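You operate a simulated robot arm through the tools that you are given. There is no shell and no other tool.

Carry out the task below with a simulated robot arm. There is one attempt and no reset: what you move stays moved.

TASK
Ring up the blue ticket for card and tip the white screen over to the guests.
Fine: drink, size, topping, TOTAL, CARD; the cash drawer stays shut.

The check looks at the end state, three seconds after you hand in, the way a careful person would. Anything else that was tipped, shoved, dropped, spilled or broken makes it a failure.

THE ROBOT
A 7-joint arm with a three-finger gripper, fixed in place. Base frame: the origin is at the foot of the arm, x ahead of it, y to its left, z up. Readings come in m, rad, newtons and seconds.
Its first joint turns from -2.897 to 2.897 rad. Payload 2.69 kg.
The TCP is the grasp point between the finger pads, 0.03 m short of the fingertips. In the tool frame z runs along the fingers and y along their closing line. The gripper opens to 0.128 m. The gripper's body begins 0.117 m behind the TCP.
Orientation is that of the tool frame in the base frame, as a unit quaternion [w, x, y, z]. With the fingers straight down and closing along the base's y, the tool's x points along the base's -x, its y along +y and its z along -z.

THE INTERFACE
- The arm moves only by the tool arm_command. Its argument "increments" is a list that holds one entry, the list of rows, each a list of 7 numbers: the turn, a rotation vector about the base's x, y, z in units of 180 degrees (1.0 is 180 degrees), then the shift along the base's x, y, z in units of 250 mm (1.0 is 250 mm), then the closure in counts, from 0 (fully open) to 255 (shut). In form: [[[rx, ry, rz, tx, ty, tz, fingers], ...]]. A call has 1 to 20 rows; each row is the pose to reach, as a shift and turn from the pose commanded when the call began. A call with a number of a shift or a turn outside -1 to 1 is refused whole. Each row takes 0.2 s and may step no farther than 0.05 m and 0.15 rad from the row before; otherwise, or with a gripper value out of range, the whole call is refused. A pose out of reach is approached as far as the arm can. The call stops where the force on the tool passes 90 N (or 10 N more than at its start, if that is more) or the arm is blocked; 0.2 s more then pass. Each finger halts on what it meets, pressing with about 34 N; the grip force reading is that of the motor and also rises with nothing between the fingers. The clock runs only during rows and for 0.2 s after the last one: add rows that repeat a pose to give the fingers time. The reply holds the time, the measured pose of the TCP, the force on the tool along the base axes, the opening and the grip force, in the units named above and with some noise, with the torque about the TCP (base axes, N m) and any sound that the robot's microphone picked up, and new pictures: "views" is both (left out), scene, wrist or none.
- Cameras (640 x 400 px; columns grow to the right, rows downward): "scene" is fixed at [0.4018, -0.5003, 1.6594]; the picture's right is [0.84, -0.55, 0.00], its down [-0.30, -0.45, -0.84] and it looks along [0.46, 0.70, -0.54] (base axes); focal length 259 px, centre (320, 200). "wrist" rides on the gripper at [0.058, 0.054, -0.131] in the tool frame; the picture's right is [-0.68, 0.74, 0.00], its down [-0.62, -0.57, -0.55] and it looks along [-0.40, -0.37, 0.84] (tool axes); focal length 234 px, centre (320, 200). There is no depth. A picture from a camera that has moved, and an enlarged one, comes with that camera's place and axes in the base frame and with its lens.
- lift_body(by): slides the trunk up (or, below 0, down) by that many m; the arm rides with it, the base frame stays. It gives what a move gives, with no picture.
- close_up(camera, box): a new picture of the part [left, top, right, bottom] of that camera's present view, enlarged. The clock stands still meanwhile.
- sign_off(): hands the job in; it is judged then, once.

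Nothing tells you positions but the pictures and the camera data. Unless the task says otherwise, let go and move clear before handing in.

The tools are called after "Call:" as a command line: name --argument value ..., lists and objects as JSON in quotes. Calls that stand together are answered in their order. arm_command: Moves the arm, as the interface text tells. Its arguments: {"type":"object","properties":{"increments":{"type":"array","items":{"type":"array","items":{"type":"array","items":{"type":"number"}}}},"views":{"type":"string","enum":["both","scene","wrist","none"]}},"required":["increments"]} The other tools are called the same way: lift_body (by) slides the trunk up or down; close_up (camera, box) takes an enlarged picture of a part of a camera's view; sign_off () hands the job in.

At the start:

```text
time: 0.0
tcp_pos: [0.7551, 0.1274, 1.37]
tool_rot: [0.0, 0.0, 1.0, -0.001]
force: [1.0, 1.3, 1.0]
wrist_torque: [0.03, -0.01, 0.01]
opening: 0.128
gripper_force: 0.1
trunk travel left (down, up): [-0.175, 0.175]
```

scene: 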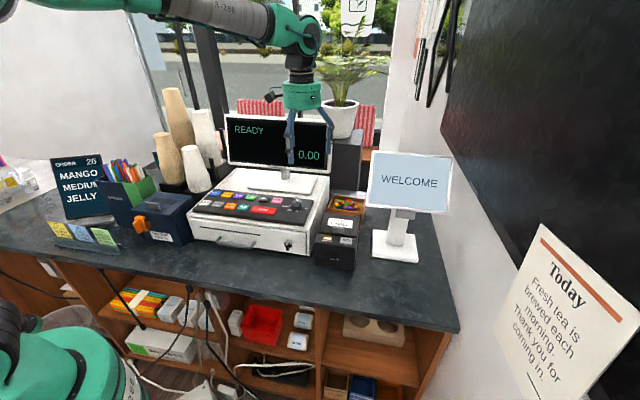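
wrist: 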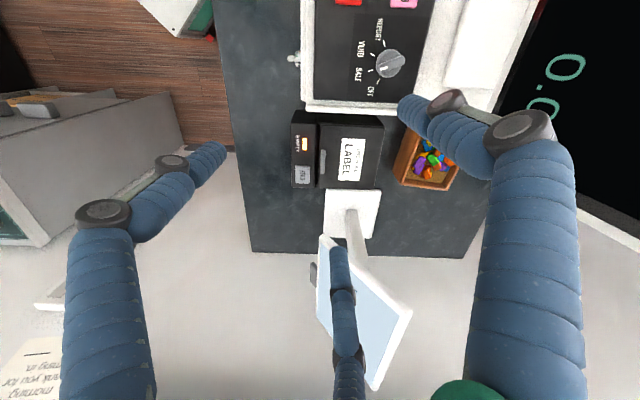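

I see a counter with a cash register (key panel, READY/0.00 display), an order screen at left, ticket cards in a holder, and a white "WELCOME" screen at right. I'll take close-ups first to read everything.

Call:
close_up --camera "scene" --box '[180, 170, 340, 270]'

Call:
close_up --camera "scene" --box '[30, 140, 190, 260]'

Call:
close_up --camera "scene" --box '[310, 140, 470, 280]'

Call:
close_up --camera "wrist" --box '[270, 0, 470, 125]'

```text
4.00 times, centred on (260, 220) of scene
camera zoom: at [0.4018, -0.5003, 1.6594], right [0.84, -0.55, 0.0], down [-0.3, -0.45, -0.84], along [0.46, 0.7, -0.54], focal length 1037 px, centre (560, 120)
```

zoom: 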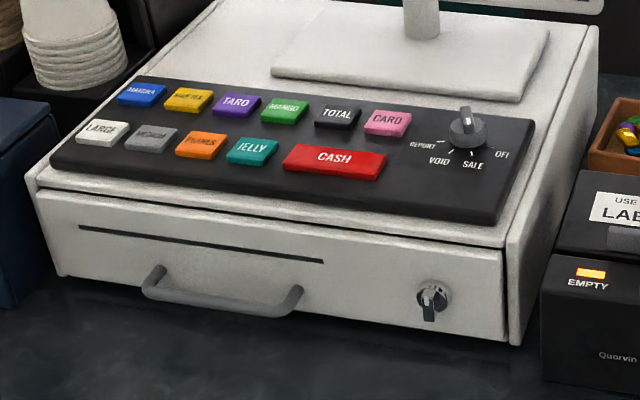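

```text
3.33 times, centred on (110, 200) of scene
camera zoom: at [0.4018, -0.5003, 1.6594], right [0.84, -0.55, 0.0], down [-0.3, -0.45, -0.84], along [0.46, 0.7, -0.54], focal length 864 px, centre (1020, 200)
```

zoom: 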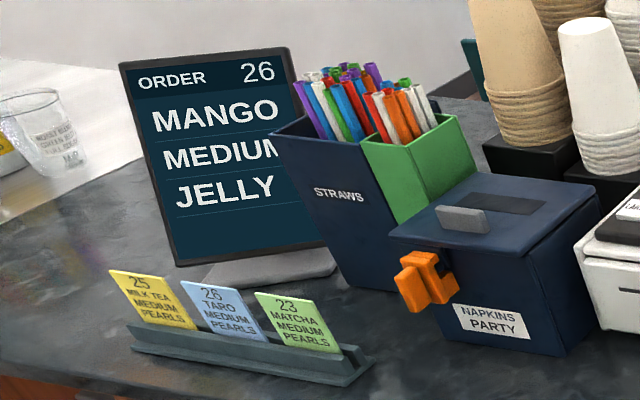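

```text
2.86 times, centred on (390, 210) of scene
camera zoom: at [0.4018, -0.5003, 1.6594], right [0.84, -0.55, 0.0], down [-0.3, -0.45, -0.84], along [0.46, 0.7, -0.54], focal length 741 px, centre (120, 171)
```

zoom: 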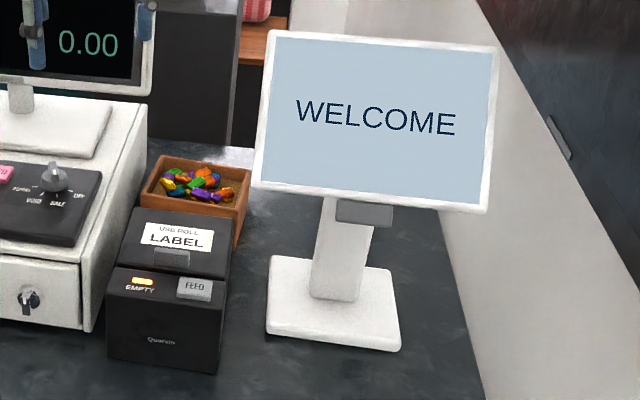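

```text
3.20 times, centred on (370, 62) of wrist
camera zoom: at [0.6977, 0.1816, 1.5013], right [0.68, 0.74, 0.0], down [0.62, -0.57, 0.55], along [0.4, -0.37, -0.84], focal length 749 px, centre (160, 640)
```

zoom: 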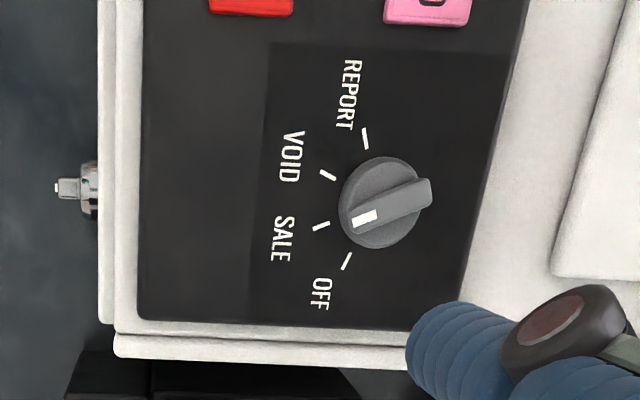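

The blue ticket seems to read "26 TARO MEDIUM PEARLS", while the order screen shows something else for 26. I'll zoom tighter on the ticket, the mode knob and the white screen's hinge before moving.

Call:
close_up --camera "scene" --box '[70, 210, 120, 245]'

Call:
close_up --camera "scene" --box '[270, 185, 320, 225]'

Call:
close_up --camera "scene" --box '[190, 180, 290, 230]'

Call:
close_up --camera "wrist" --box '[290, 170, 430, 400]'

Call:
close_up --camera "scene" --box '[360, 190, 440, 270]'

```text
11.43 times, centred on (95, 228) of scene
camera zoom: at [0.4018, -0.5003, 1.6594], right [0.84, -0.55, 0.0], down [-0.3, -0.45, -0.84], along [0.46, 0.7, -0.54], focal length 2963 px, centre (2891, -114)
```

zoom: 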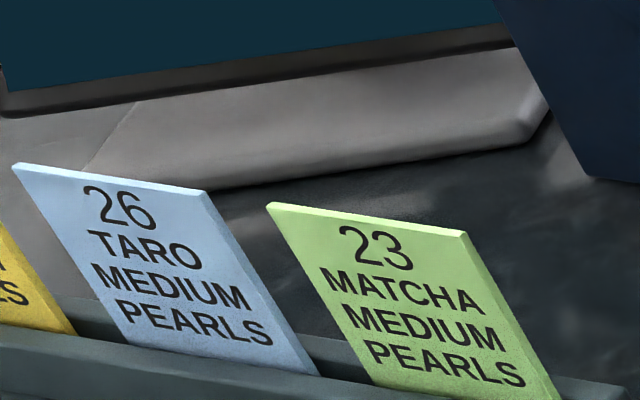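

```text
10.00 times, centred on (295, 205) of scene
camera zoom: at [0.4018, -0.5003, 1.6594], right [0.84, -0.55, 0.0], down [-0.3, -0.45, -0.84], along [0.46, 0.7, -0.54], focal length 2593 px, centre (570, 150)
```

zoom: 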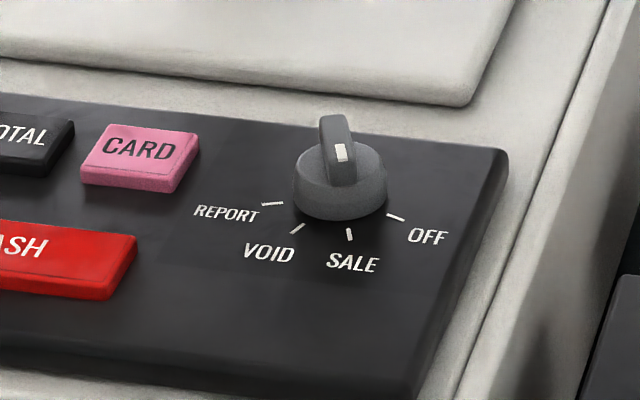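

```text
6.40 times, centred on (240, 205) of scene
camera zoom: at [0.4018, -0.5003, 1.6594], right [0.84, -0.55, 0.0], down [-0.3, -0.45, -0.84], along [0.46, 0.7, -0.54], focal length 1659 px, centre (832, 168)
```

zoom: 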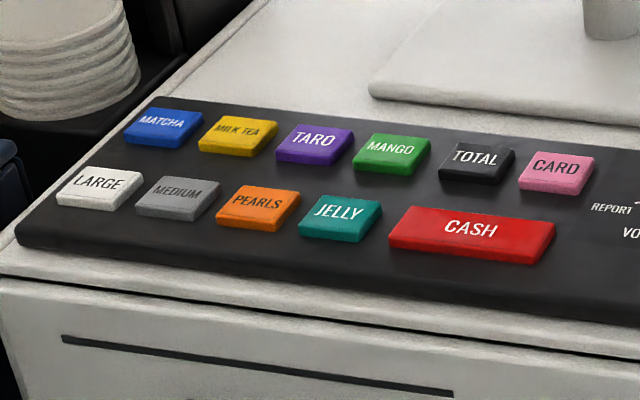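

```text
1.74 times, centred on (360, 285) of wrist
camera zoom: at [0.6977, 0.1816, 1.5013], right [0.68, 0.74, 0.0], down [0.62, -0.57, 0.55], along [0.4, -0.37, -0.84], focal length 407 px, centre (250, 52)
```

zoom: 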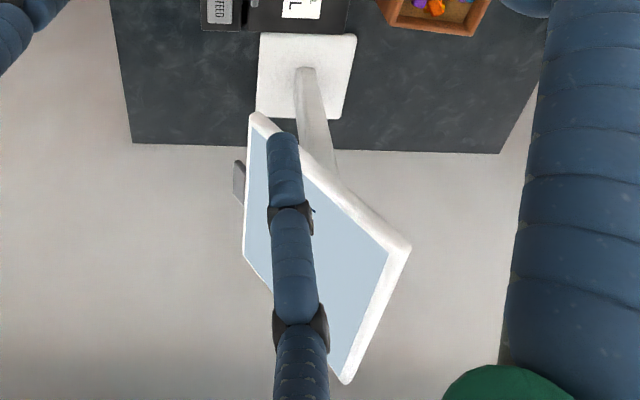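

```text
5.00 times, centred on (400, 230) of scene
camera zoom: at [0.4018, -0.5003, 1.6594], right [0.84, -0.55, 0.0], down [-0.3, -0.45, -0.84], along [0.46, 0.7, -0.54], focal length 1296 px, centre (-80, 50)
```

zoom: 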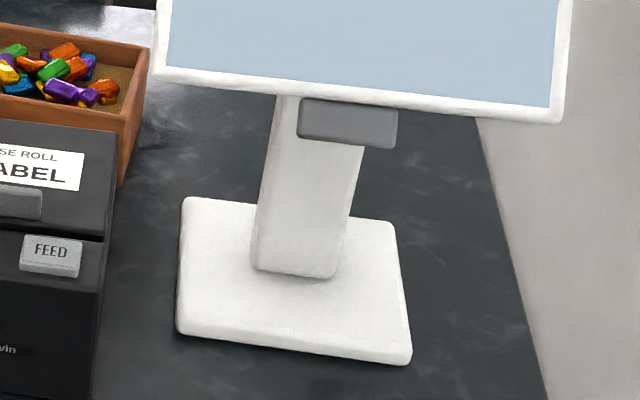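

The blue ticket reads TARO / MEDIUM / PEARLS, so the keys will be TARO, MEDIUM, PEARLS, TOTAL, CARD. The knob appears to be at SALE already. I'll check the gripper's shape and the register's display next.

Call:
close_up --camera "scene" --box '[220, 60, 380, 200]'

Call:
arm_command --increments '[[[0, 0, 0, 0, 0, 0, 128], [0, 0, 0, 0, 0, 0, 255], [0, 0, 0, 0, 0, 0, 255], [0, 0, 0, 0, 0, 0, 255]]]' --views "both"

```text
2.86 times, centred on (300, 130) of scene
camera zoom: at [0.4018, -0.5003, 1.6594], right [0.84, -0.55, 0.0], down [-0.3, -0.45, -0.84], along [0.46, 0.7, -0.54], focal length 741 px, centre (377, 400)
```

zoom: 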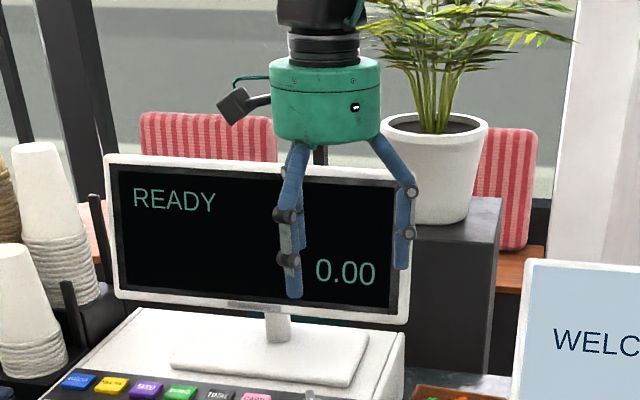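

```text
time: 1.0
tcp_pos: [0.7556, 0.1272, 1.3699]
tool_rot: [0.0, 0.0, 1.0, 0.0]
force: [0.0, -0.3, 0.4]
wrist_torque: [-0.04, 0.0, -0.02]
opening: 0.0021
gripper_force: 31.2
trunk travel left (down, up): [-0.175, 0.175]
camera wrist: at [0.6977, 0.1816, 1.5013], right [0.68, 0.74, 0.0], down [0.62, -0.57, 0.55], along [0.4, -0.37, -0.84], focal length 234 px, centre (320, 200)
```

scene: 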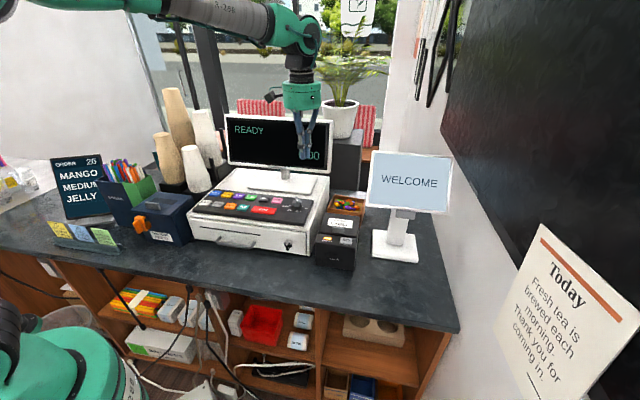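
wrist: 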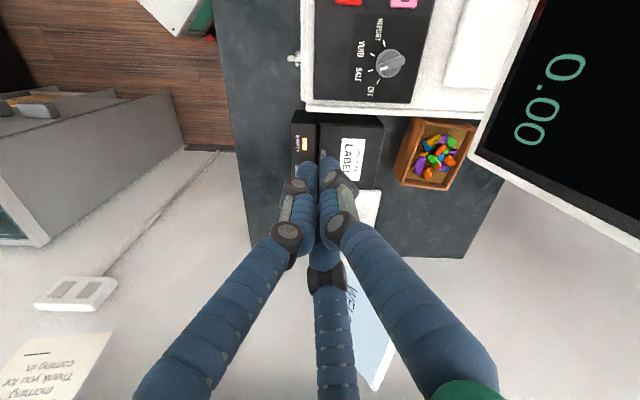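

The closed fingertips sit where the camera geometry predicts, and I estimate the keypad at roughly z 1.09 around (0.67, 0.35). The register and counter are turned about 45° in the base frame. I'll turn the tool 45° and move it above the keypad, staying high, to look at it.

Call:
arm_command --increments '[[[0, 0, 0.035, -0.09, 0.12, 0.03, 255], [0, 0, 0.07, -0.18, 0.24, 0.06, 255], [0, 0, 0.105, -0.27, 0.36, 0.09, 255], [0, 0, 0.14, -0.36, 0.48, 0.12, 255], [0, 0, 0.175, -0.45, 0.6, 0.12, 255], [0, 0, 0.21, -0.54, 0.73, 0.12, 255], [0, 0, 0.25, -0.62, 0.852, 0.12, 255], [0, 0, 0.25, -0.62, 0.852, 0.12, 255]]]' --views "both"

```text
time: 2.8
tcp_pos: [0.5957, 0.3396, 1.4008]
tool_rot: [0.0, -0.383, 0.924, 0.0]
force: [-0.1, 1.0, -0.1]
wrist_torque: [-0.04, -0.04, -0.02]
opening: 0.002
gripper_force: 31.1
trunk travel left (down, up): [-0.175, 0.175]
camera wrist: at [0.5172, 0.3373, 1.5314], right [-0.04, 1.0, 0.0], down [0.84, 0.04, 0.55], along [0.55, 0.02, -0.84], focal length 234 px, centre (320, 200)
```

scene: 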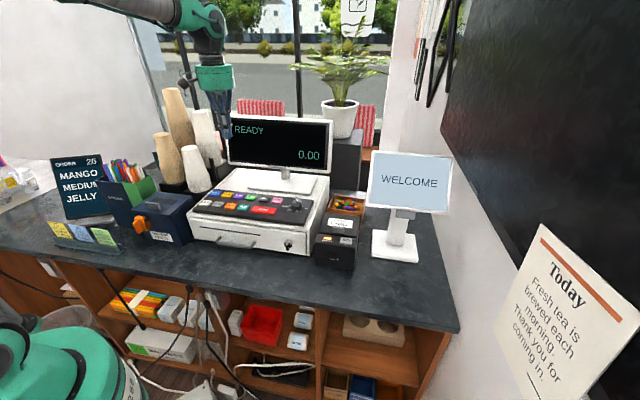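
wrist: 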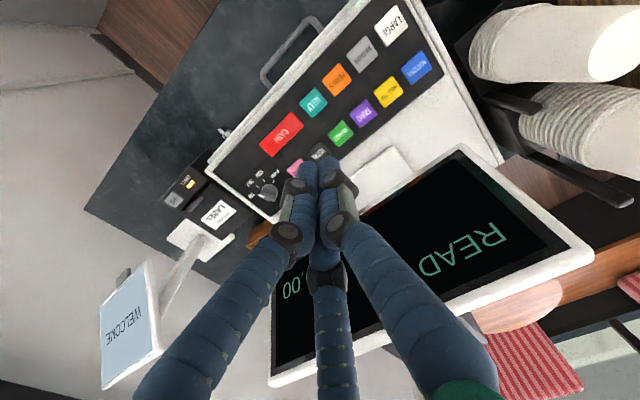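

The keypad is clearly in view from the wrist. I'll enlarge it to measure each key centre in both cameras.

Call:
close_up --camera "wrist" --box '[210, 0, 450, 150]'

Call:
close_up --camera "wrist" --box '[210, 90, 370, 190]'

Call:
close_up --camera "wrist" --box '[80, 160, 280, 400]'

```text
2.67 times, centred on (330, 75) of wrist
camera zoom: at [0.5172, 0.3373, 1.5314], right [-0.04, 1.0, 0.0], down [0.84, 0.04, 0.55], along [0.55, 0.02, -0.84], focal length 624 px, centre (293, 533)
```

zoom: 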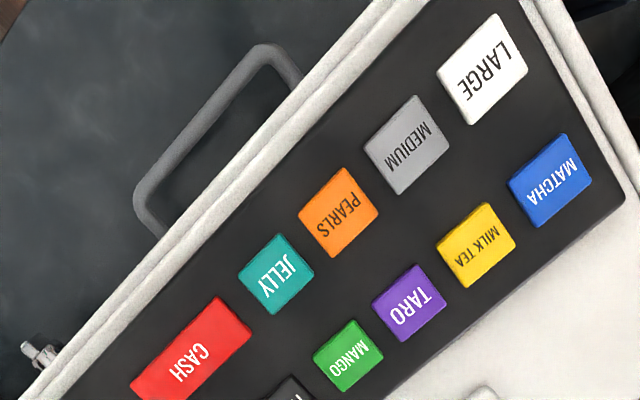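

```text
4.00 times, centred on (290, 140) of wrist
camera zoom: at [0.5172, 0.3373, 1.5314], right [-0.04, 1.0, 0.0], down [0.84, 0.04, 0.55], along [0.55, 0.02, -0.84], focal length 937 px, centre (440, 440)
```

zoom: 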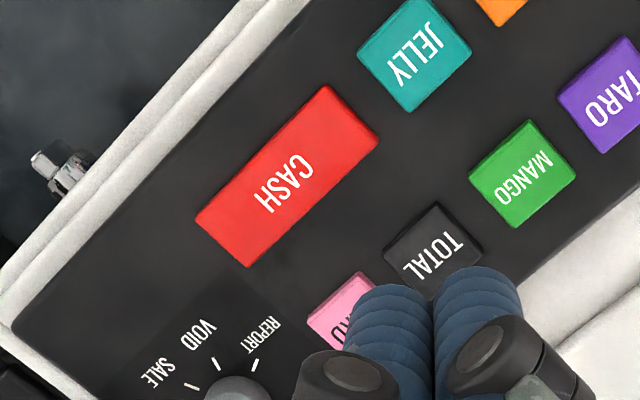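

```text
1.67 times, centred on (180, 280) of wrist
camera zoom: at [0.5172, 0.3373, 1.5314], right [-0.04, 1.0, 0.0], down [0.84, 0.04, 0.55], along [0.55, 0.02, -0.84], focal length 390 px, centre (553, 67)
```

zoom: 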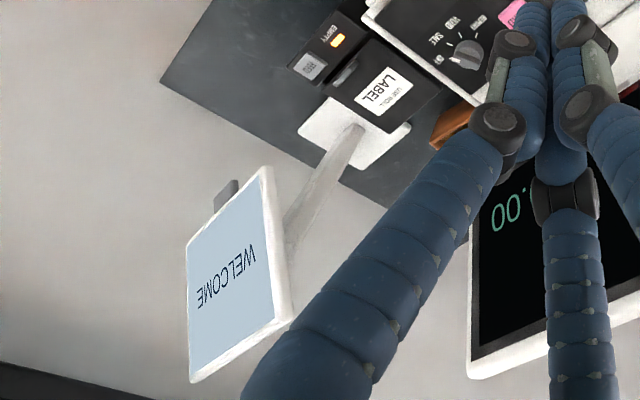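

All keys come out on a flat panel with tops near z ≈ 1.109, laid out along 45° lines: TARO (0.612, 0.416), PEARLS (0.561, 0.366), MEDIUM (0.525, 0.402), TOTAL (0.687, 0.341), CARD (0.723, 0.304). I'll lower the closed fingers to a few centimetres above TARO and check the alignment.

Call:
arm_command --increments '[[[0, 0, 0, 0.01, 0.05, -0.15, 255], [0, 0, 0, 0.02, 0.1, -0.3, 255], [0, 0, 0, 0.035, 0.16, -0.45, 255], [0, 0, 0, 0.05, 0.22, -0.6, 255], [0, 0, 0, 0.06, 0.27, -0.74, 255], [0, 0, 0, 0.065, 0.306, -0.86, 255], [0, 0, 0, 0.065, 0.306, -0.88, 255], [0, 0, 0, 0.065, 0.306, -0.88, 255]]]' --views "both"

```text
time: 4.6
tcp_pos: [0.6179, 0.4162, 1.1815]
tool_rot: [0.0, -0.382, 0.924, -0.001]
force: [-0.8, -0.7, 1.5]
wrist_torque: [0.0, 0.01, 0.0]
opening: 0.0022
gripper_force: 31.4
trunk travel left (down, up): [-0.175, 0.175]
camera wrist: at [0.5385, 0.4145, 1.3122], right [-0.04, 1.0, 0.0], down [0.84, 0.04, 0.55], along [0.55, 0.02, -0.84], focal length 234 px, centre (320, 200)
```

scene: 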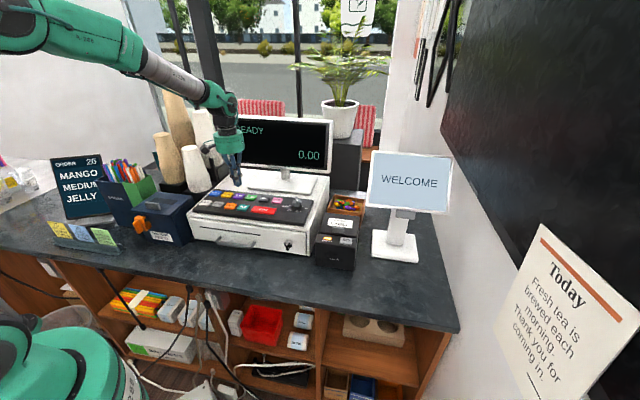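
wrist: 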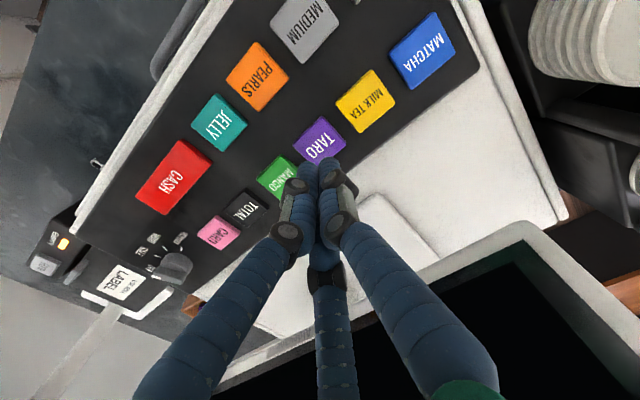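

The fingertips hover roughly over TARO, about 4 cm up. I'll zoom in on both cameras to refine the key positions before pressing.

Call:
close_up --camera "wrist" --box '[180, 0, 420, 150]'

Call:
close_up --camera "wrist" --box '[180, 110, 380, 250]'

Call:
close_up --camera "scene" --box '[190, 140, 290, 220]'

```text
2.67 times, centred on (300, 75) of wrist
camera zoom: at [0.5385, 0.4145, 1.3122], right [-0.04, 1.0, 0.0], down [0.84, 0.04, 0.55], along [0.55, 0.02, -0.84], focal length 624 px, centre (373, 533)
```

zoom: 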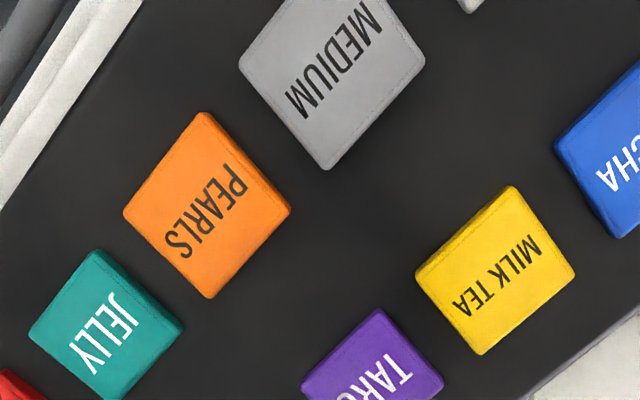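

```text
2.86 times, centred on (280, 180) of wrist
camera zoom: at [0.5385, 0.4145, 1.3122], right [-0.04, 1.0, 0.0], down [0.84, 0.04, 0.55], along [0.55, 0.02, -0.84], focal length 669 px, centre (434, 257)
```

zoom: 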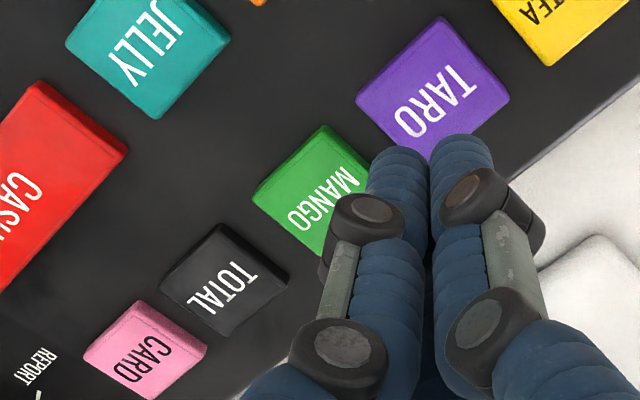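

```text
5.00 times, centred on (240, 180) of scene
camera zoom: at [0.4018, -0.5003, 1.6594], right [0.84, -0.55, 0.0], down [-0.3, -0.45, -0.84], along [0.46, 0.7, -0.54], focal length 1296 px, centre (720, 300)
```

zoom: 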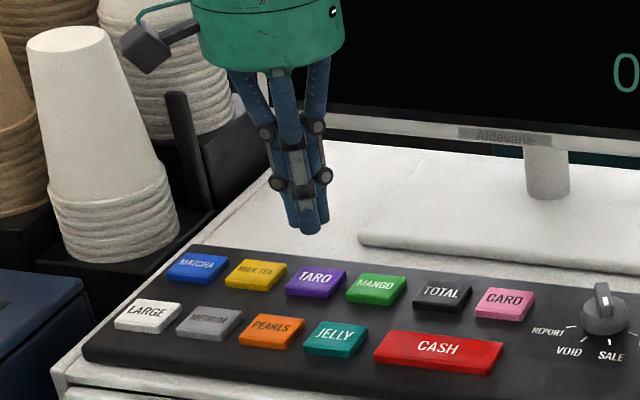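

The predicted tip position matches the image well; TARO's centre is about 5 mm toward -x from the tip. I'll correct that and drop to about 1 cm above the key.

Call:
arm_command --increments '[[[0, 0, 0, -0.022, 0.001, -0.04, 255], [0, 0, 0, -0.022, 0.001, -0.08, 255], [0, 0, 0, -0.022, 0.001, -0.12, 255], [0, 0, 0, -0.022, 0.001, -0.12, 255], [0, 0, 0, -0.022, 0.001, -0.12, 255]]]' --views "both"

Call:
close_up --camera "scene" --box '[190, 140, 290, 220]'

Call:
close_up --camera "wrist" --box '[240, 90, 400, 190]'

```text
time: 5.8
tcp_pos: [0.6114, 0.4178, 1.1505]
tool_rot: [0.0, -0.382, 0.924, 0.001]
force: [0.8, 0.3, -0.6]
wrist_torque: [-0.02, 0.03, 0.01]
opening: 0.0021
gripper_force: 31.4
trunk travel left (down, up): [-0.175, 0.175]
camera wrist: at [0.5327, 0.4145, 1.2811], right [-0.04, 1.0, 0.0], down [0.84, 0.04, 0.55], along [0.55, 0.02, -0.84], focal length 234 px, centre (320, 200)
```

scene: 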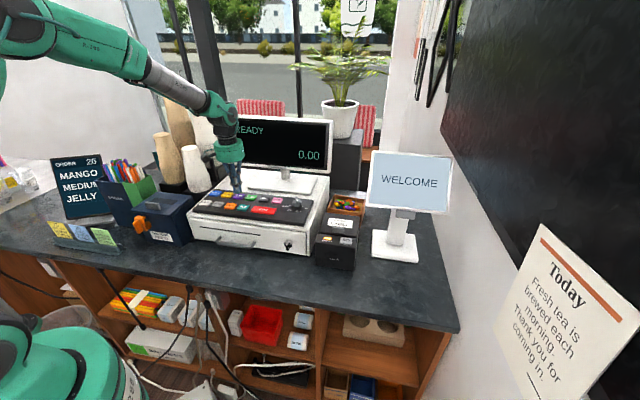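
wrist: 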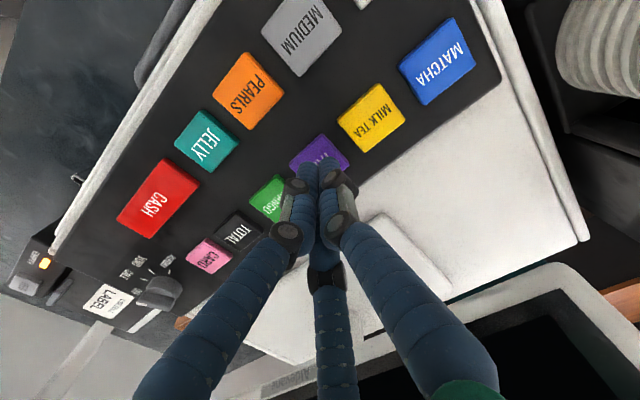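

```text
5.00 times, centred on (240, 180) of scene
camera zoom: at [0.4018, -0.5003, 1.6594], right [0.84, -0.55, 0.0], down [-0.3, -0.45, -0.84], along [0.46, 0.7, -0.54], focal length 1296 px, centre (720, 300)
```

zoom: 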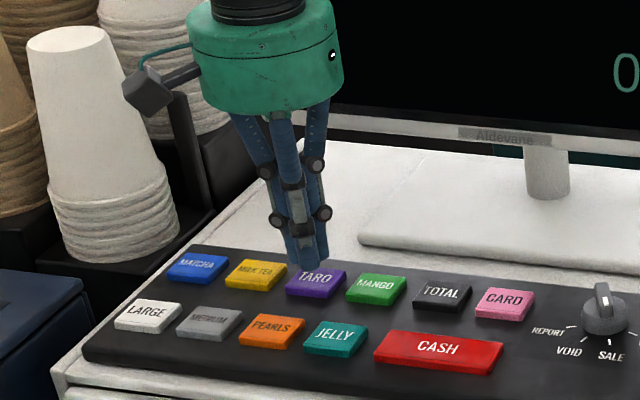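

```text
4.00 times, centred on (320, 140) of wrist
camera zoom: at [0.5327, 0.4145, 1.2811], right [-0.04, 1.0, 0.0], down [0.84, 0.04, 0.55], along [0.55, 0.02, -0.84], focal length 937 px, centre (320, 440)
```

zoom: 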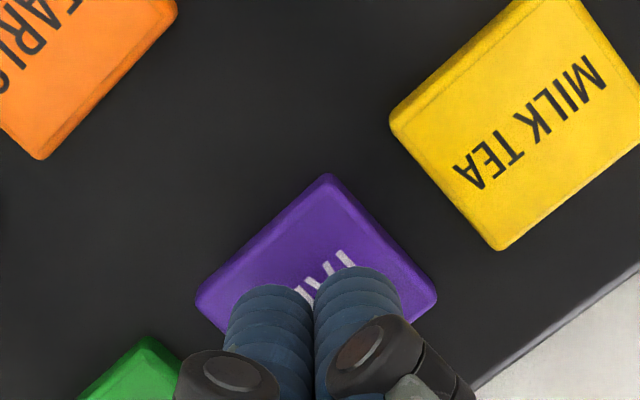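

The tip is centred over TARO, about 1 cm above it. I'll descend slowly and watch force and sound.

Call:
arm_command --increments '[[[0, 0, 0, 0, -0.002, -0.012, 255], [0, 0, 0, 0, -0.002, -0.02, 255], [0, 0, 0, 0, -0.002, -0.028, 255], [0, 0, 0, 0, -0.002, -0.036, 255], [0, 0, 0, 0, -0.002, -0.04, 255]]]' --views "scene"

```text
time: 7.0
tcp_pos: [0.6112, 0.418, 1.1406]
tool_rot: [0.0, -0.383, 0.924, 0.0]
force: [0.9, 0.3, -0.8]
wrist_torque: [-0.02, 0.03, 0.02]
opening: 0.0021
gripper_force: 31.1
trunk travel left (down, up): [-0.175, 0.175]
```

scene: 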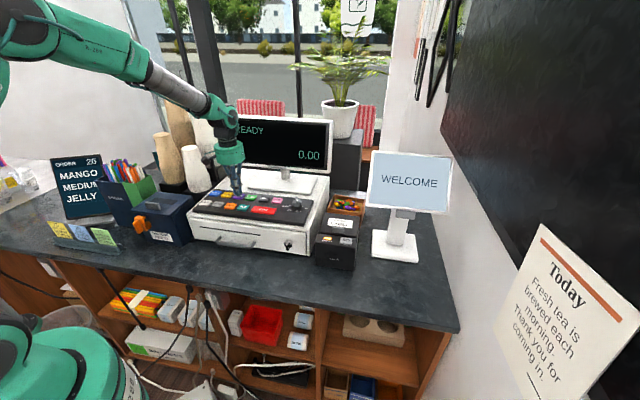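

No contact yet with the tip at z ≈ 1.1106. I'll continue in 1 mm steps.

Call:
arm_command --increments '[[[0, 0, 0, 0, -0.003, -0.004, 255], [0, 0, 0, 0, -0.003, -0.008, 255], [0, 0, 0, 0, -0.003, -0.012, 255], [0, 0, 0, 0, -0.003, -0.016, 255]]]' --views "scene"

Call:
close_up --camera "scene" --box '[190, 110, 340, 220]'

```text
time: 8.0
tcp_pos: [0.6115, 0.4166, 1.135]
tool_rot: [-0.001, -0.382, 0.924, 0.0]
force: [0.7, -0.3, -0.4]
wrist_torque: [0.02, -0.01, -0.02]
opening: 0.0021
gripper_force: 31.2
trunk travel left (down, up): [-0.175, 0.175]
```

scene: 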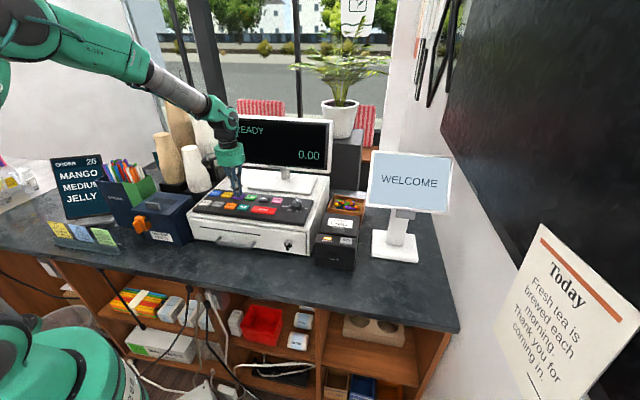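

```text
3.64 times, centred on (265, 165) of scene
camera zoom: at [0.4018, -0.5003, 1.6594], right [0.84, -0.55, 0.0], down [-0.3, -0.45, -0.84], along [0.46, 0.7, -0.54], focal length 943 px, centre (520, 327)
```

zoom: 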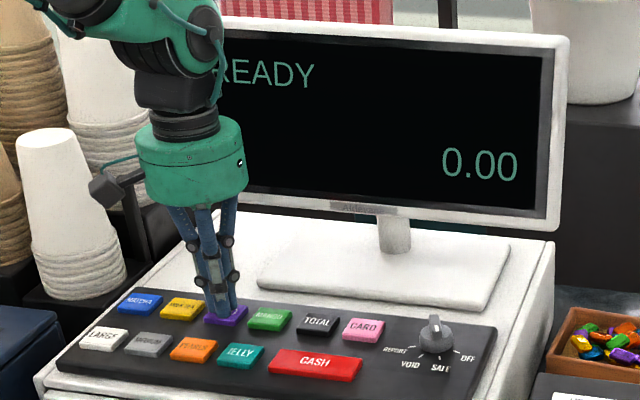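

Still no contact force with the tip near z 1.105. I'll keep going in small steps.

Call:
arm_command --increments '[[[0, 0, 0, 0, 0, -0.004, 255], [0, 0, 0, 0, 0, -0.008, 255], [0, 0, 0, 0, 0, -0.012, 255]]]' --views "scene"

Call:
close_up --camera "scene" --box '[190, 110, 340, 220]'

```text
time: 8.8
tcp_pos: [0.611, 0.4144, 1.1333]
tool_rot: [0.0, -0.383, 0.924, 0.0]
force: [0.9, 0.3, 1.3]
wrist_torque: [0.02, -0.01, 0.01]
opening: 0.0059
gripper_force: 31.8
trunk travel left (down, up): [-0.175, 0.175]
```

scene: 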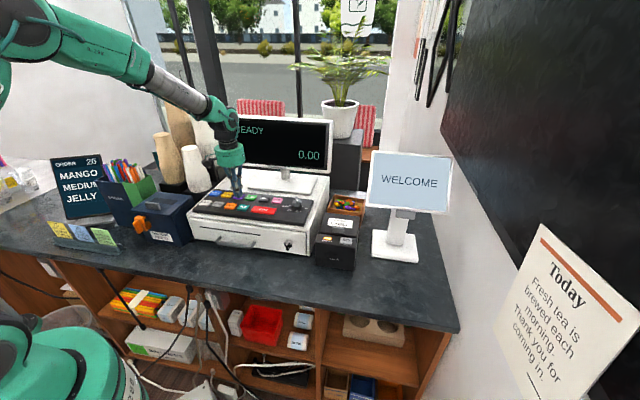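

```text
3.64 times, centred on (265, 165) of scene
camera zoom: at [0.4018, -0.5003, 1.6594], right [0.84, -0.55, 0.0], down [-0.3, -0.45, -0.84], along [0.46, 0.7, -0.54], focal length 943 px, centre (520, 327)
```

zoom: 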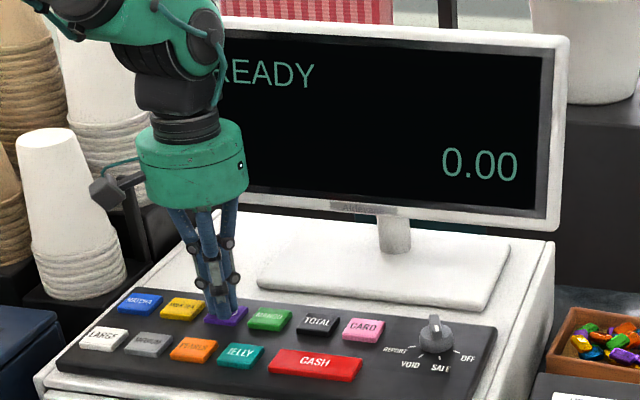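

The opening reading changed slightly, which suggests first contact. I'll continue down a few more millimetres.

Call:
arm_command --increments '[[[0, 0, 0, 0, 0, -0.004, 255], [0, 0, 0, 0, 0, -0.008, 255], [0, 0, 0, 0, 0, -0.012, 255]]]' --views "scene"

Call:
close_up --camera "scene" --box '[190, 110, 340, 220]'

```text
time: 9.6
tcp_pos: [0.6118, 0.4156, 1.1294]
tool_rot: [0.001, -0.383, 0.924, 0.0]
force: [-1.6, 1.2, 5.0]
wrist_torque: [0.01, 0.04, -0.02]
opening: 0.0061
gripper_force: 31.6
trunk travel left (down, up): [-0.175, 0.175]
heard: click
```

scene: 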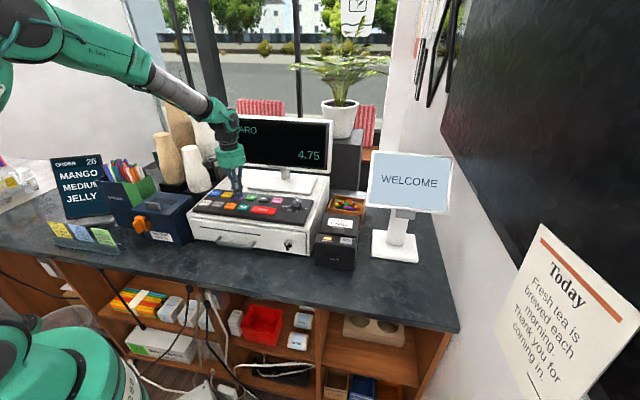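

```text
3.64 times, centred on (265, 165) of scene
camera zoom: at [0.4018, -0.5003, 1.6594], right [0.84, -0.55, 0.0], down [-0.3, -0.45, -0.84], along [0.46, 0.7, -0.54], focal length 943 px, centre (520, 327)
```

zoom: 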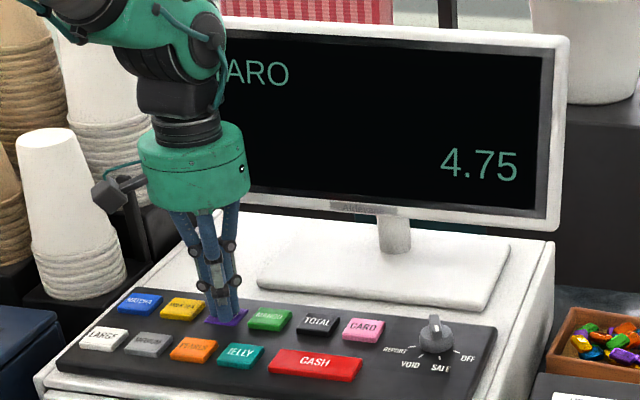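

TARO registered (TARO 4.75, one click) with about 5 N at TCP z ≈ 1.130. Next I'll lift straight up, move over MEDIUM and check the alignment.

Call:
arm_command --increments '[[[0, 0, 0, 0, 0, 0.06, 255], [0, 0, 0, 0, 0, 0.16, 255], [0, 0, 0, -0.12, -0.018, 0.16, 255], [0, 0, 0, -0.24, -0.036, 0.16, 255], [0, 0, 0, -0.344, -0.053, 0.16, 255], [0, 0, 0, -0.344, -0.053, 0.1, 255], [0, 0, 0, -0.344, -0.053, 0.06, 255], [0, 0, 0, -0.344, -0.053, 0.05, 255], [0, 0, 0, -0.344, -0.053, 0.05, 255]]]' --views "both"

Call:
close_up --camera "scene" --box '[190, 110, 340, 220]'

Call:
close_up --camera "wrist" --box '[240, 90, 400, 190]'

```text
time: 11.6
tcp_pos: [0.5251, 0.4014, 1.144]
tool_rot: [0.0, -0.383, 0.924, 0.001]
force: [-0.2, 1.0, 0.3]
wrist_torque: [0.03, -0.04, 0.01]
opening: 0.0024
gripper_force: 31.8
trunk travel left (down, up): [-0.175, 0.175]
camera wrist: at [0.4465, 0.3985, 1.2749], right [-0.04, 1.0, 0.0], down [0.84, 0.04, 0.55], along [0.55, 0.02, -0.84], focal length 234 px, centre (320, 200)
```

scene: 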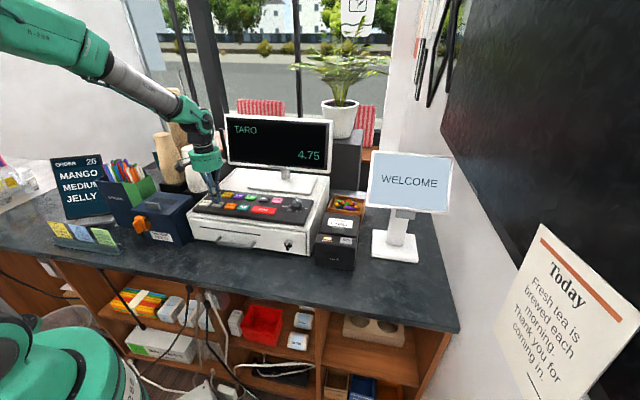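
wrist: 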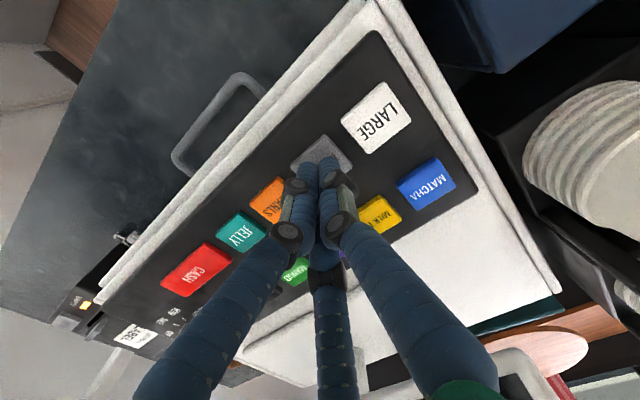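

```text
3.64 times, centred on (265, 165) of scene
camera zoom: at [0.4018, -0.5003, 1.6594], right [0.84, -0.55, 0.0], down [-0.3, -0.45, -0.84], along [0.46, 0.7, -0.54], focal length 943 px, centre (520, 327)
```

zoom: 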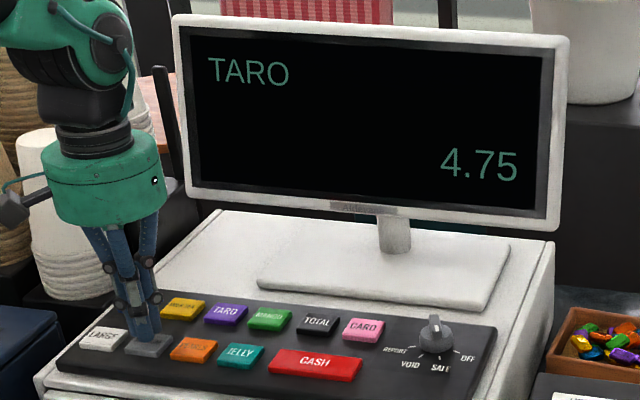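

```text
4.00 times, centred on (320, 140) of wrist
camera zoom: at [0.4465, 0.3985, 1.2749], right [-0.04, 1.0, 0.0], down [0.84, 0.04, 0.55], along [0.55, 0.02, -0.84], focal length 937 px, centre (320, 440)
```

zoom: 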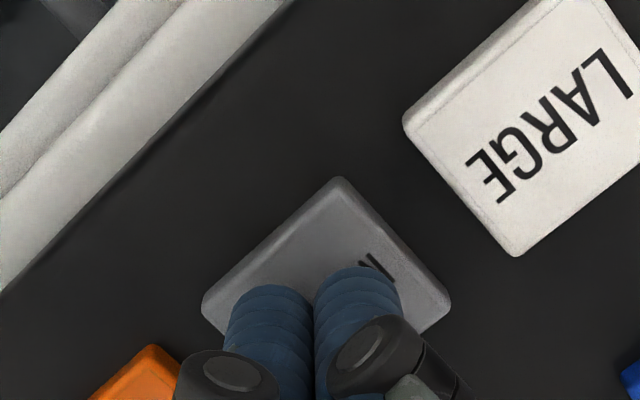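

The tip is centred over MEDIUM with TARO 4.75 still shown. I'll press down to the same height that triggered TARO.

Call:
arm_command --increments '[[[0, 0, 0, 0.002, 0.003, -0.016, 255], [0, 0, 0, 0.002, 0.003, -0.028, 255], [0, 0, 0, 0.002, 0.003, -0.036, 255], [0, 0, 0, 0.002, 0.003, -0.042, 255], [0, 0, 0, 0.002, 0.003, -0.046, 255], [0, 0, 0, 0.002, 0.003, -0.05, 255]]]' --views "scene"

Call:
close_up --camera "scene" --box '[190, 110, 340, 220]'

```text
time: 13.0
tcp_pos: [0.5261, 0.4028, 1.13]
tool_rot: [0.0, -0.383, 0.924, 0.0]
force: [1.7, 0.5, 3.6]
wrist_torque: [0.03, -0.05, 0.0]
opening: 0.0063
gripper_force: 31.5
trunk travel left (down, up): [-0.175, 0.175]
heard: click
```

scene: 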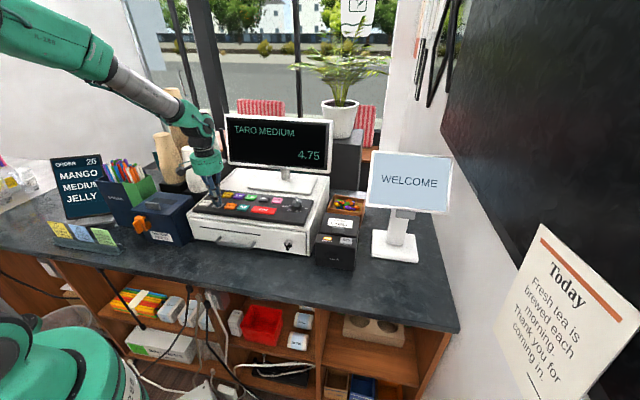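

```text
3.64 times, centred on (265, 165) of scene
camera zoom: at [0.4018, -0.5003, 1.6594], right [0.84, -0.55, 0.0], down [-0.3, -0.45, -0.84], along [0.46, 0.7, -0.54], focal length 943 px, centre (520, 327)
```

zoom: 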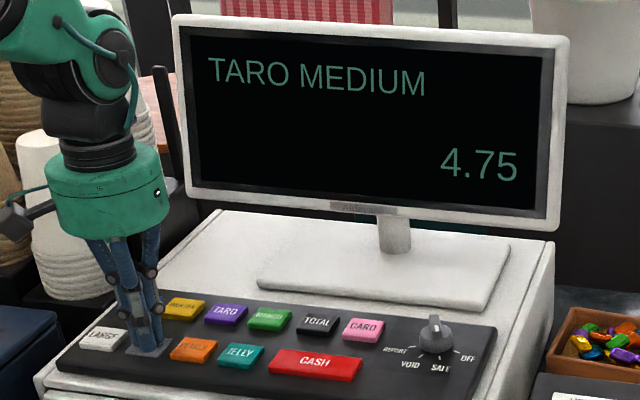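

The display reads TARO MEDIUM 4.75. Now I'll lift, move to PEARLS and press at the same depth.

Call:
arm_command --increments '[[[0, 0, 0, 0, 0, 0.06, 255], [0, 0, 0, 0, 0, 0.14, 255], [0, 0, 0, 0.07, -0.074, 0.14, 255], [0, 0, 0, 0.141, -0.148, 0.14, 255], [0, 0, 0, 0.141, -0.148, 0.14, 255], [0, 0, 0, 0.141, -0.148, 0.09, 255], [0, 0, 0, 0.141, -0.148, 0.06, 255], [0, 0, 0, 0.141, -0.148, 0.05, 255]]]' --views "wrist"

Call:
close_up --camera "wrist" --box '[240, 90, 400, 190]'

```text
time: 14.8
tcp_pos: [0.5622, 0.3669, 1.1427]
tool_rot: [0.0, -0.383, 0.924, 0.0]
force: [0.4, -0.3, -0.6]
wrist_torque: [-0.04, -0.01, -0.01]
opening: 0.0018
gripper_force: 31.6
trunk travel left (down, up): [-0.175, 0.175]
camera wrist: at [0.4826, 0.3642, 1.2742], right [-0.04, 1.0, 0.0], down [0.84, 0.04, 0.55], along [0.55, 0.02, -0.84], focal length 234 px, centre (320, 200)
```

wrist: 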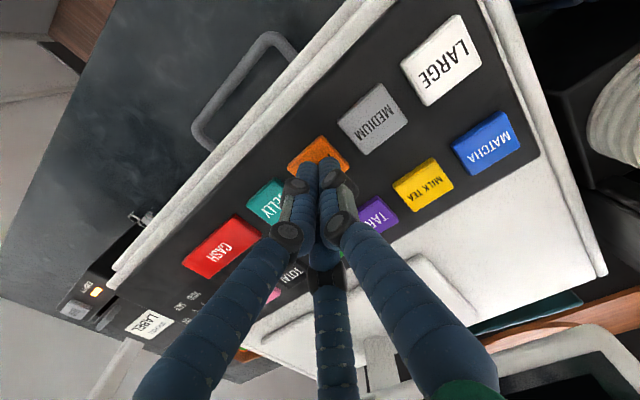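

```text
4.00 times, centred on (320, 140) of wrist
camera zoom: at [0.4826, 0.3642, 1.2742], right [-0.04, 1.0, 0.0], down [0.84, 0.04, 0.55], along [0.55, 0.02, -0.84], focal length 937 px, centre (320, 440)
```

zoom: 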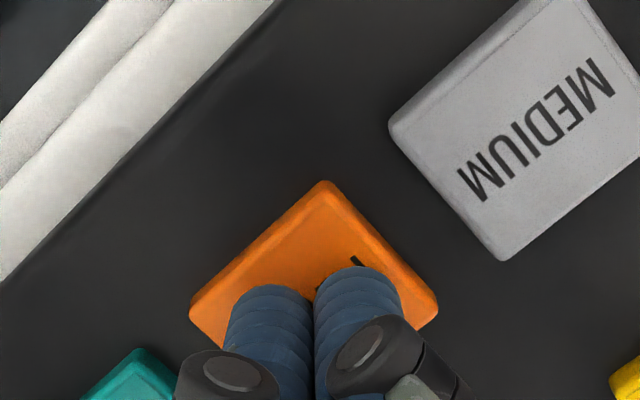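

The tip is centred over PEARLS. Pressing it now at the same depth.

Call:
arm_command --increments '[[[0, 0, 0, -0.003, 0, -0.016, 255], [0, 0, 0, -0.003, 0, -0.028, 255], [0, 0, 0, -0.003, 0, -0.036, 255], [0, 0, 0, -0.003, 0, -0.042, 255], [0, 0, 0, -0.003, 0, -0.046, 255], [0, 0, 0, -0.003, 0, -0.05, 255]]]' --views "scene"

Call:
close_up --camera "scene" --box '[190, 110, 340, 220]'

```text
time: 16.2
tcp_pos: [0.5605, 0.3661, 1.131]
tool_rot: [-0.001, -0.383, 0.924, 0.0]
force: [1.4, -0.2, 2.9]
wrist_torque: [0.02, 0.0, -0.01]
opening: 0.0061
gripper_force: 31.5
trunk travel left (down, up): [-0.175, 0.175]
heard: click
```

scene: 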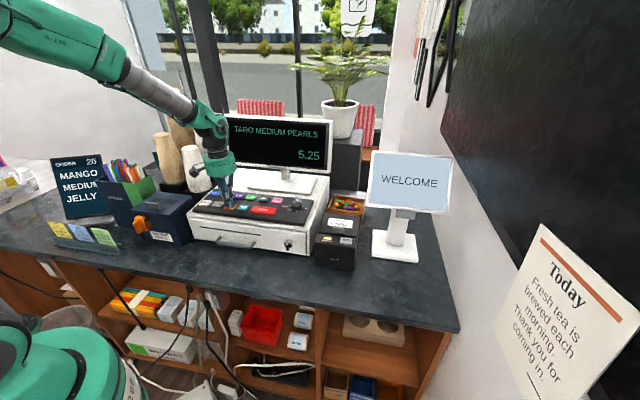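

```text
3.64 times, centred on (265, 165) of scene
camera zoom: at [0.4018, -0.5003, 1.6594], right [0.84, -0.55, 0.0], down [-0.3, -0.45, -0.84], along [0.46, 0.7, -0.54], focal length 943 px, centre (520, 327)
```

zoom: 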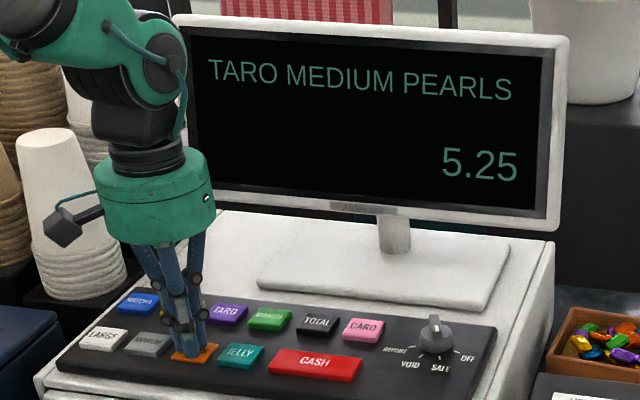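

TARO MEDIUM PEARLS 5.25 is showing. Next I'll move over TOTAL and check the alignment.

Call:
arm_command --increments '[[[0, 0, 0, 0, 0, 0.06, 255], [0, 0, 0, 0, 0, 0.16, 255], [0, 0, 0, 0.13, -0.025, 0.16, 255], [0, 0, 0, 0.26, -0.05, 0.16, 255], [0, 0, 0, 0.39, -0.075, 0.16, 255], [0, 0, 0, 0.505, -0.1, 0.16, 255], [0, 0, 0, 0.505, -0.1, 0.16, 255], [0, 0, 0, 0.505, -0.1, 0.09, 255], [0, 0, 0, 0.505, -0.1, 0.06, 255], [0, 0, 0, 0.505, -0.1, 0.05, 255]]]' --views "both"

Call:
close_up --camera "wrist" --box '[240, 90, 400, 190]'

Call:
close_up --camera "scene" --box '[190, 110, 340, 220]'

```text
time: 18.4
tcp_pos: [0.6869, 0.3419, 1.1417]
tool_rot: [0.0, -0.383, 0.924, 0.0]
force: [-0.2, -0.3, 0.7]
wrist_torque: [0.0, 0.02, 0.0]
opening: 0.0022
gripper_force: 31.8
trunk travel left (down, up): [-0.175, 0.175]
camera wrist: at [0.6077, 0.3378, 1.2735], right [-0.04, 1.0, 0.0], down [0.84, 0.04, 0.55], along [0.55, 0.02, -0.84], focal length 234 px, centre (320, 200)
```

scene: 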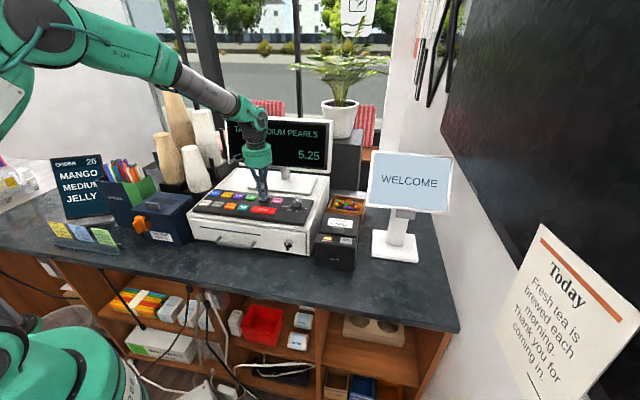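
wrist: 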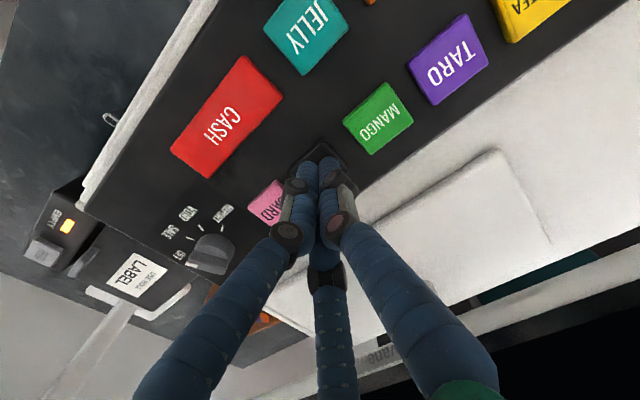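

```text
4.00 times, centred on (320, 140) of wrist
camera zoom: at [0.6077, 0.3378, 1.2735], right [-0.04, 1.0, 0.0], down [0.84, 0.04, 0.55], along [0.55, 0.02, -0.84], focal length 937 px, centre (320, 440)
```

zoom: 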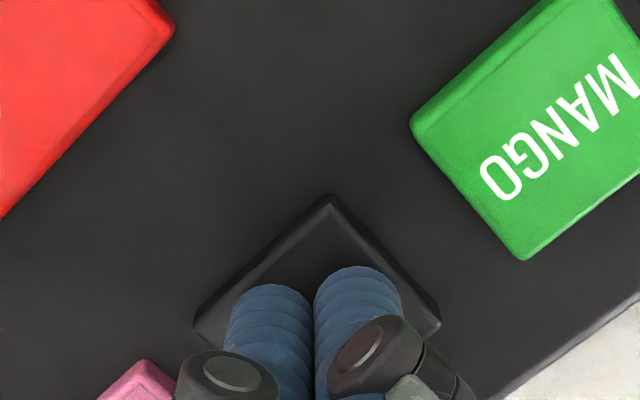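

```text
3.64 times, centred on (265, 165) of scene
camera zoom: at [0.4018, -0.5003, 1.6594], right [0.84, -0.55, 0.0], down [-0.3, -0.45, -0.84], along [0.46, 0.7, -0.54], focal length 943 px, centre (520, 327)
```

zoom: 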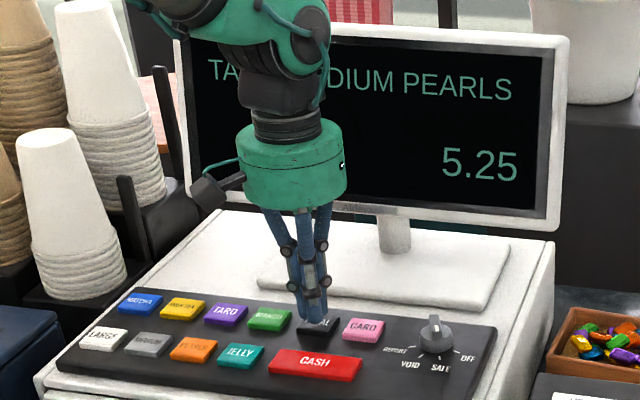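

The tip is over TOTAL (about 2 mm short in x, which I'll correct). Pressing it now.

Call:
arm_command --increments '[[[0, 0, 0, 0.006, 0.001, -0.016, 255], [0, 0, 0, 0.006, 0.001, -0.028, 255], [0, 0, 0, 0.006, 0.001, -0.036, 255], [0, 0, 0, 0.006, 0.001, -0.042, 255], [0, 0, 0, 0.006, 0.001, -0.046, 255], [0, 0, 0, 0.006, 0.001, -0.05, 255]]]' --views "scene"

Call:
close_up --camera "scene" --box '[190, 110, 340, 220]'

```text
time: 19.8
tcp_pos: [0.6881, 0.3416, 1.13]
tool_rot: [0.0, -0.383, 0.924, 0.0]
force: [1.3, 1.0, 5.1]
wrist_torque: [0.0, -0.07, 0.01]
opening: 0.0062
gripper_force: 32.1
trunk travel left (down, up): [-0.175, 0.175]
heard: click
```

scene: 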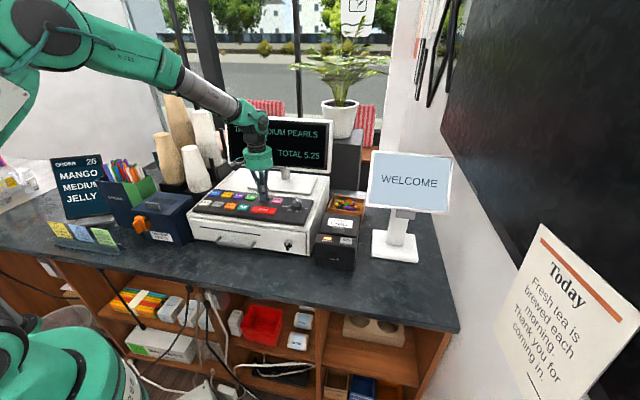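

```text
3.64 times, centred on (265, 165) of scene
camera zoom: at [0.4018, -0.5003, 1.6594], right [0.84, -0.55, 0.0], down [-0.3, -0.45, -0.84], along [0.46, 0.7, -0.54], focal length 943 px, centre (520, 327)
```

zoom: 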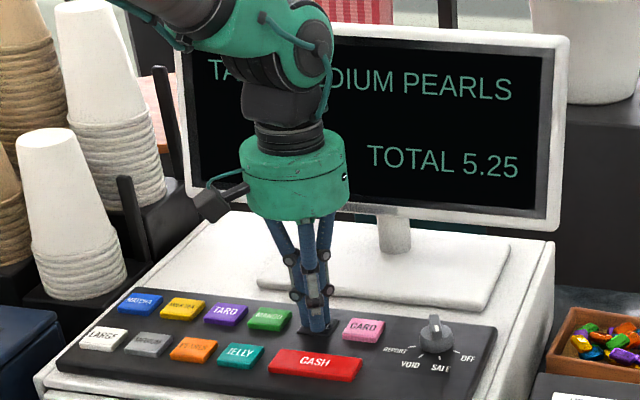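

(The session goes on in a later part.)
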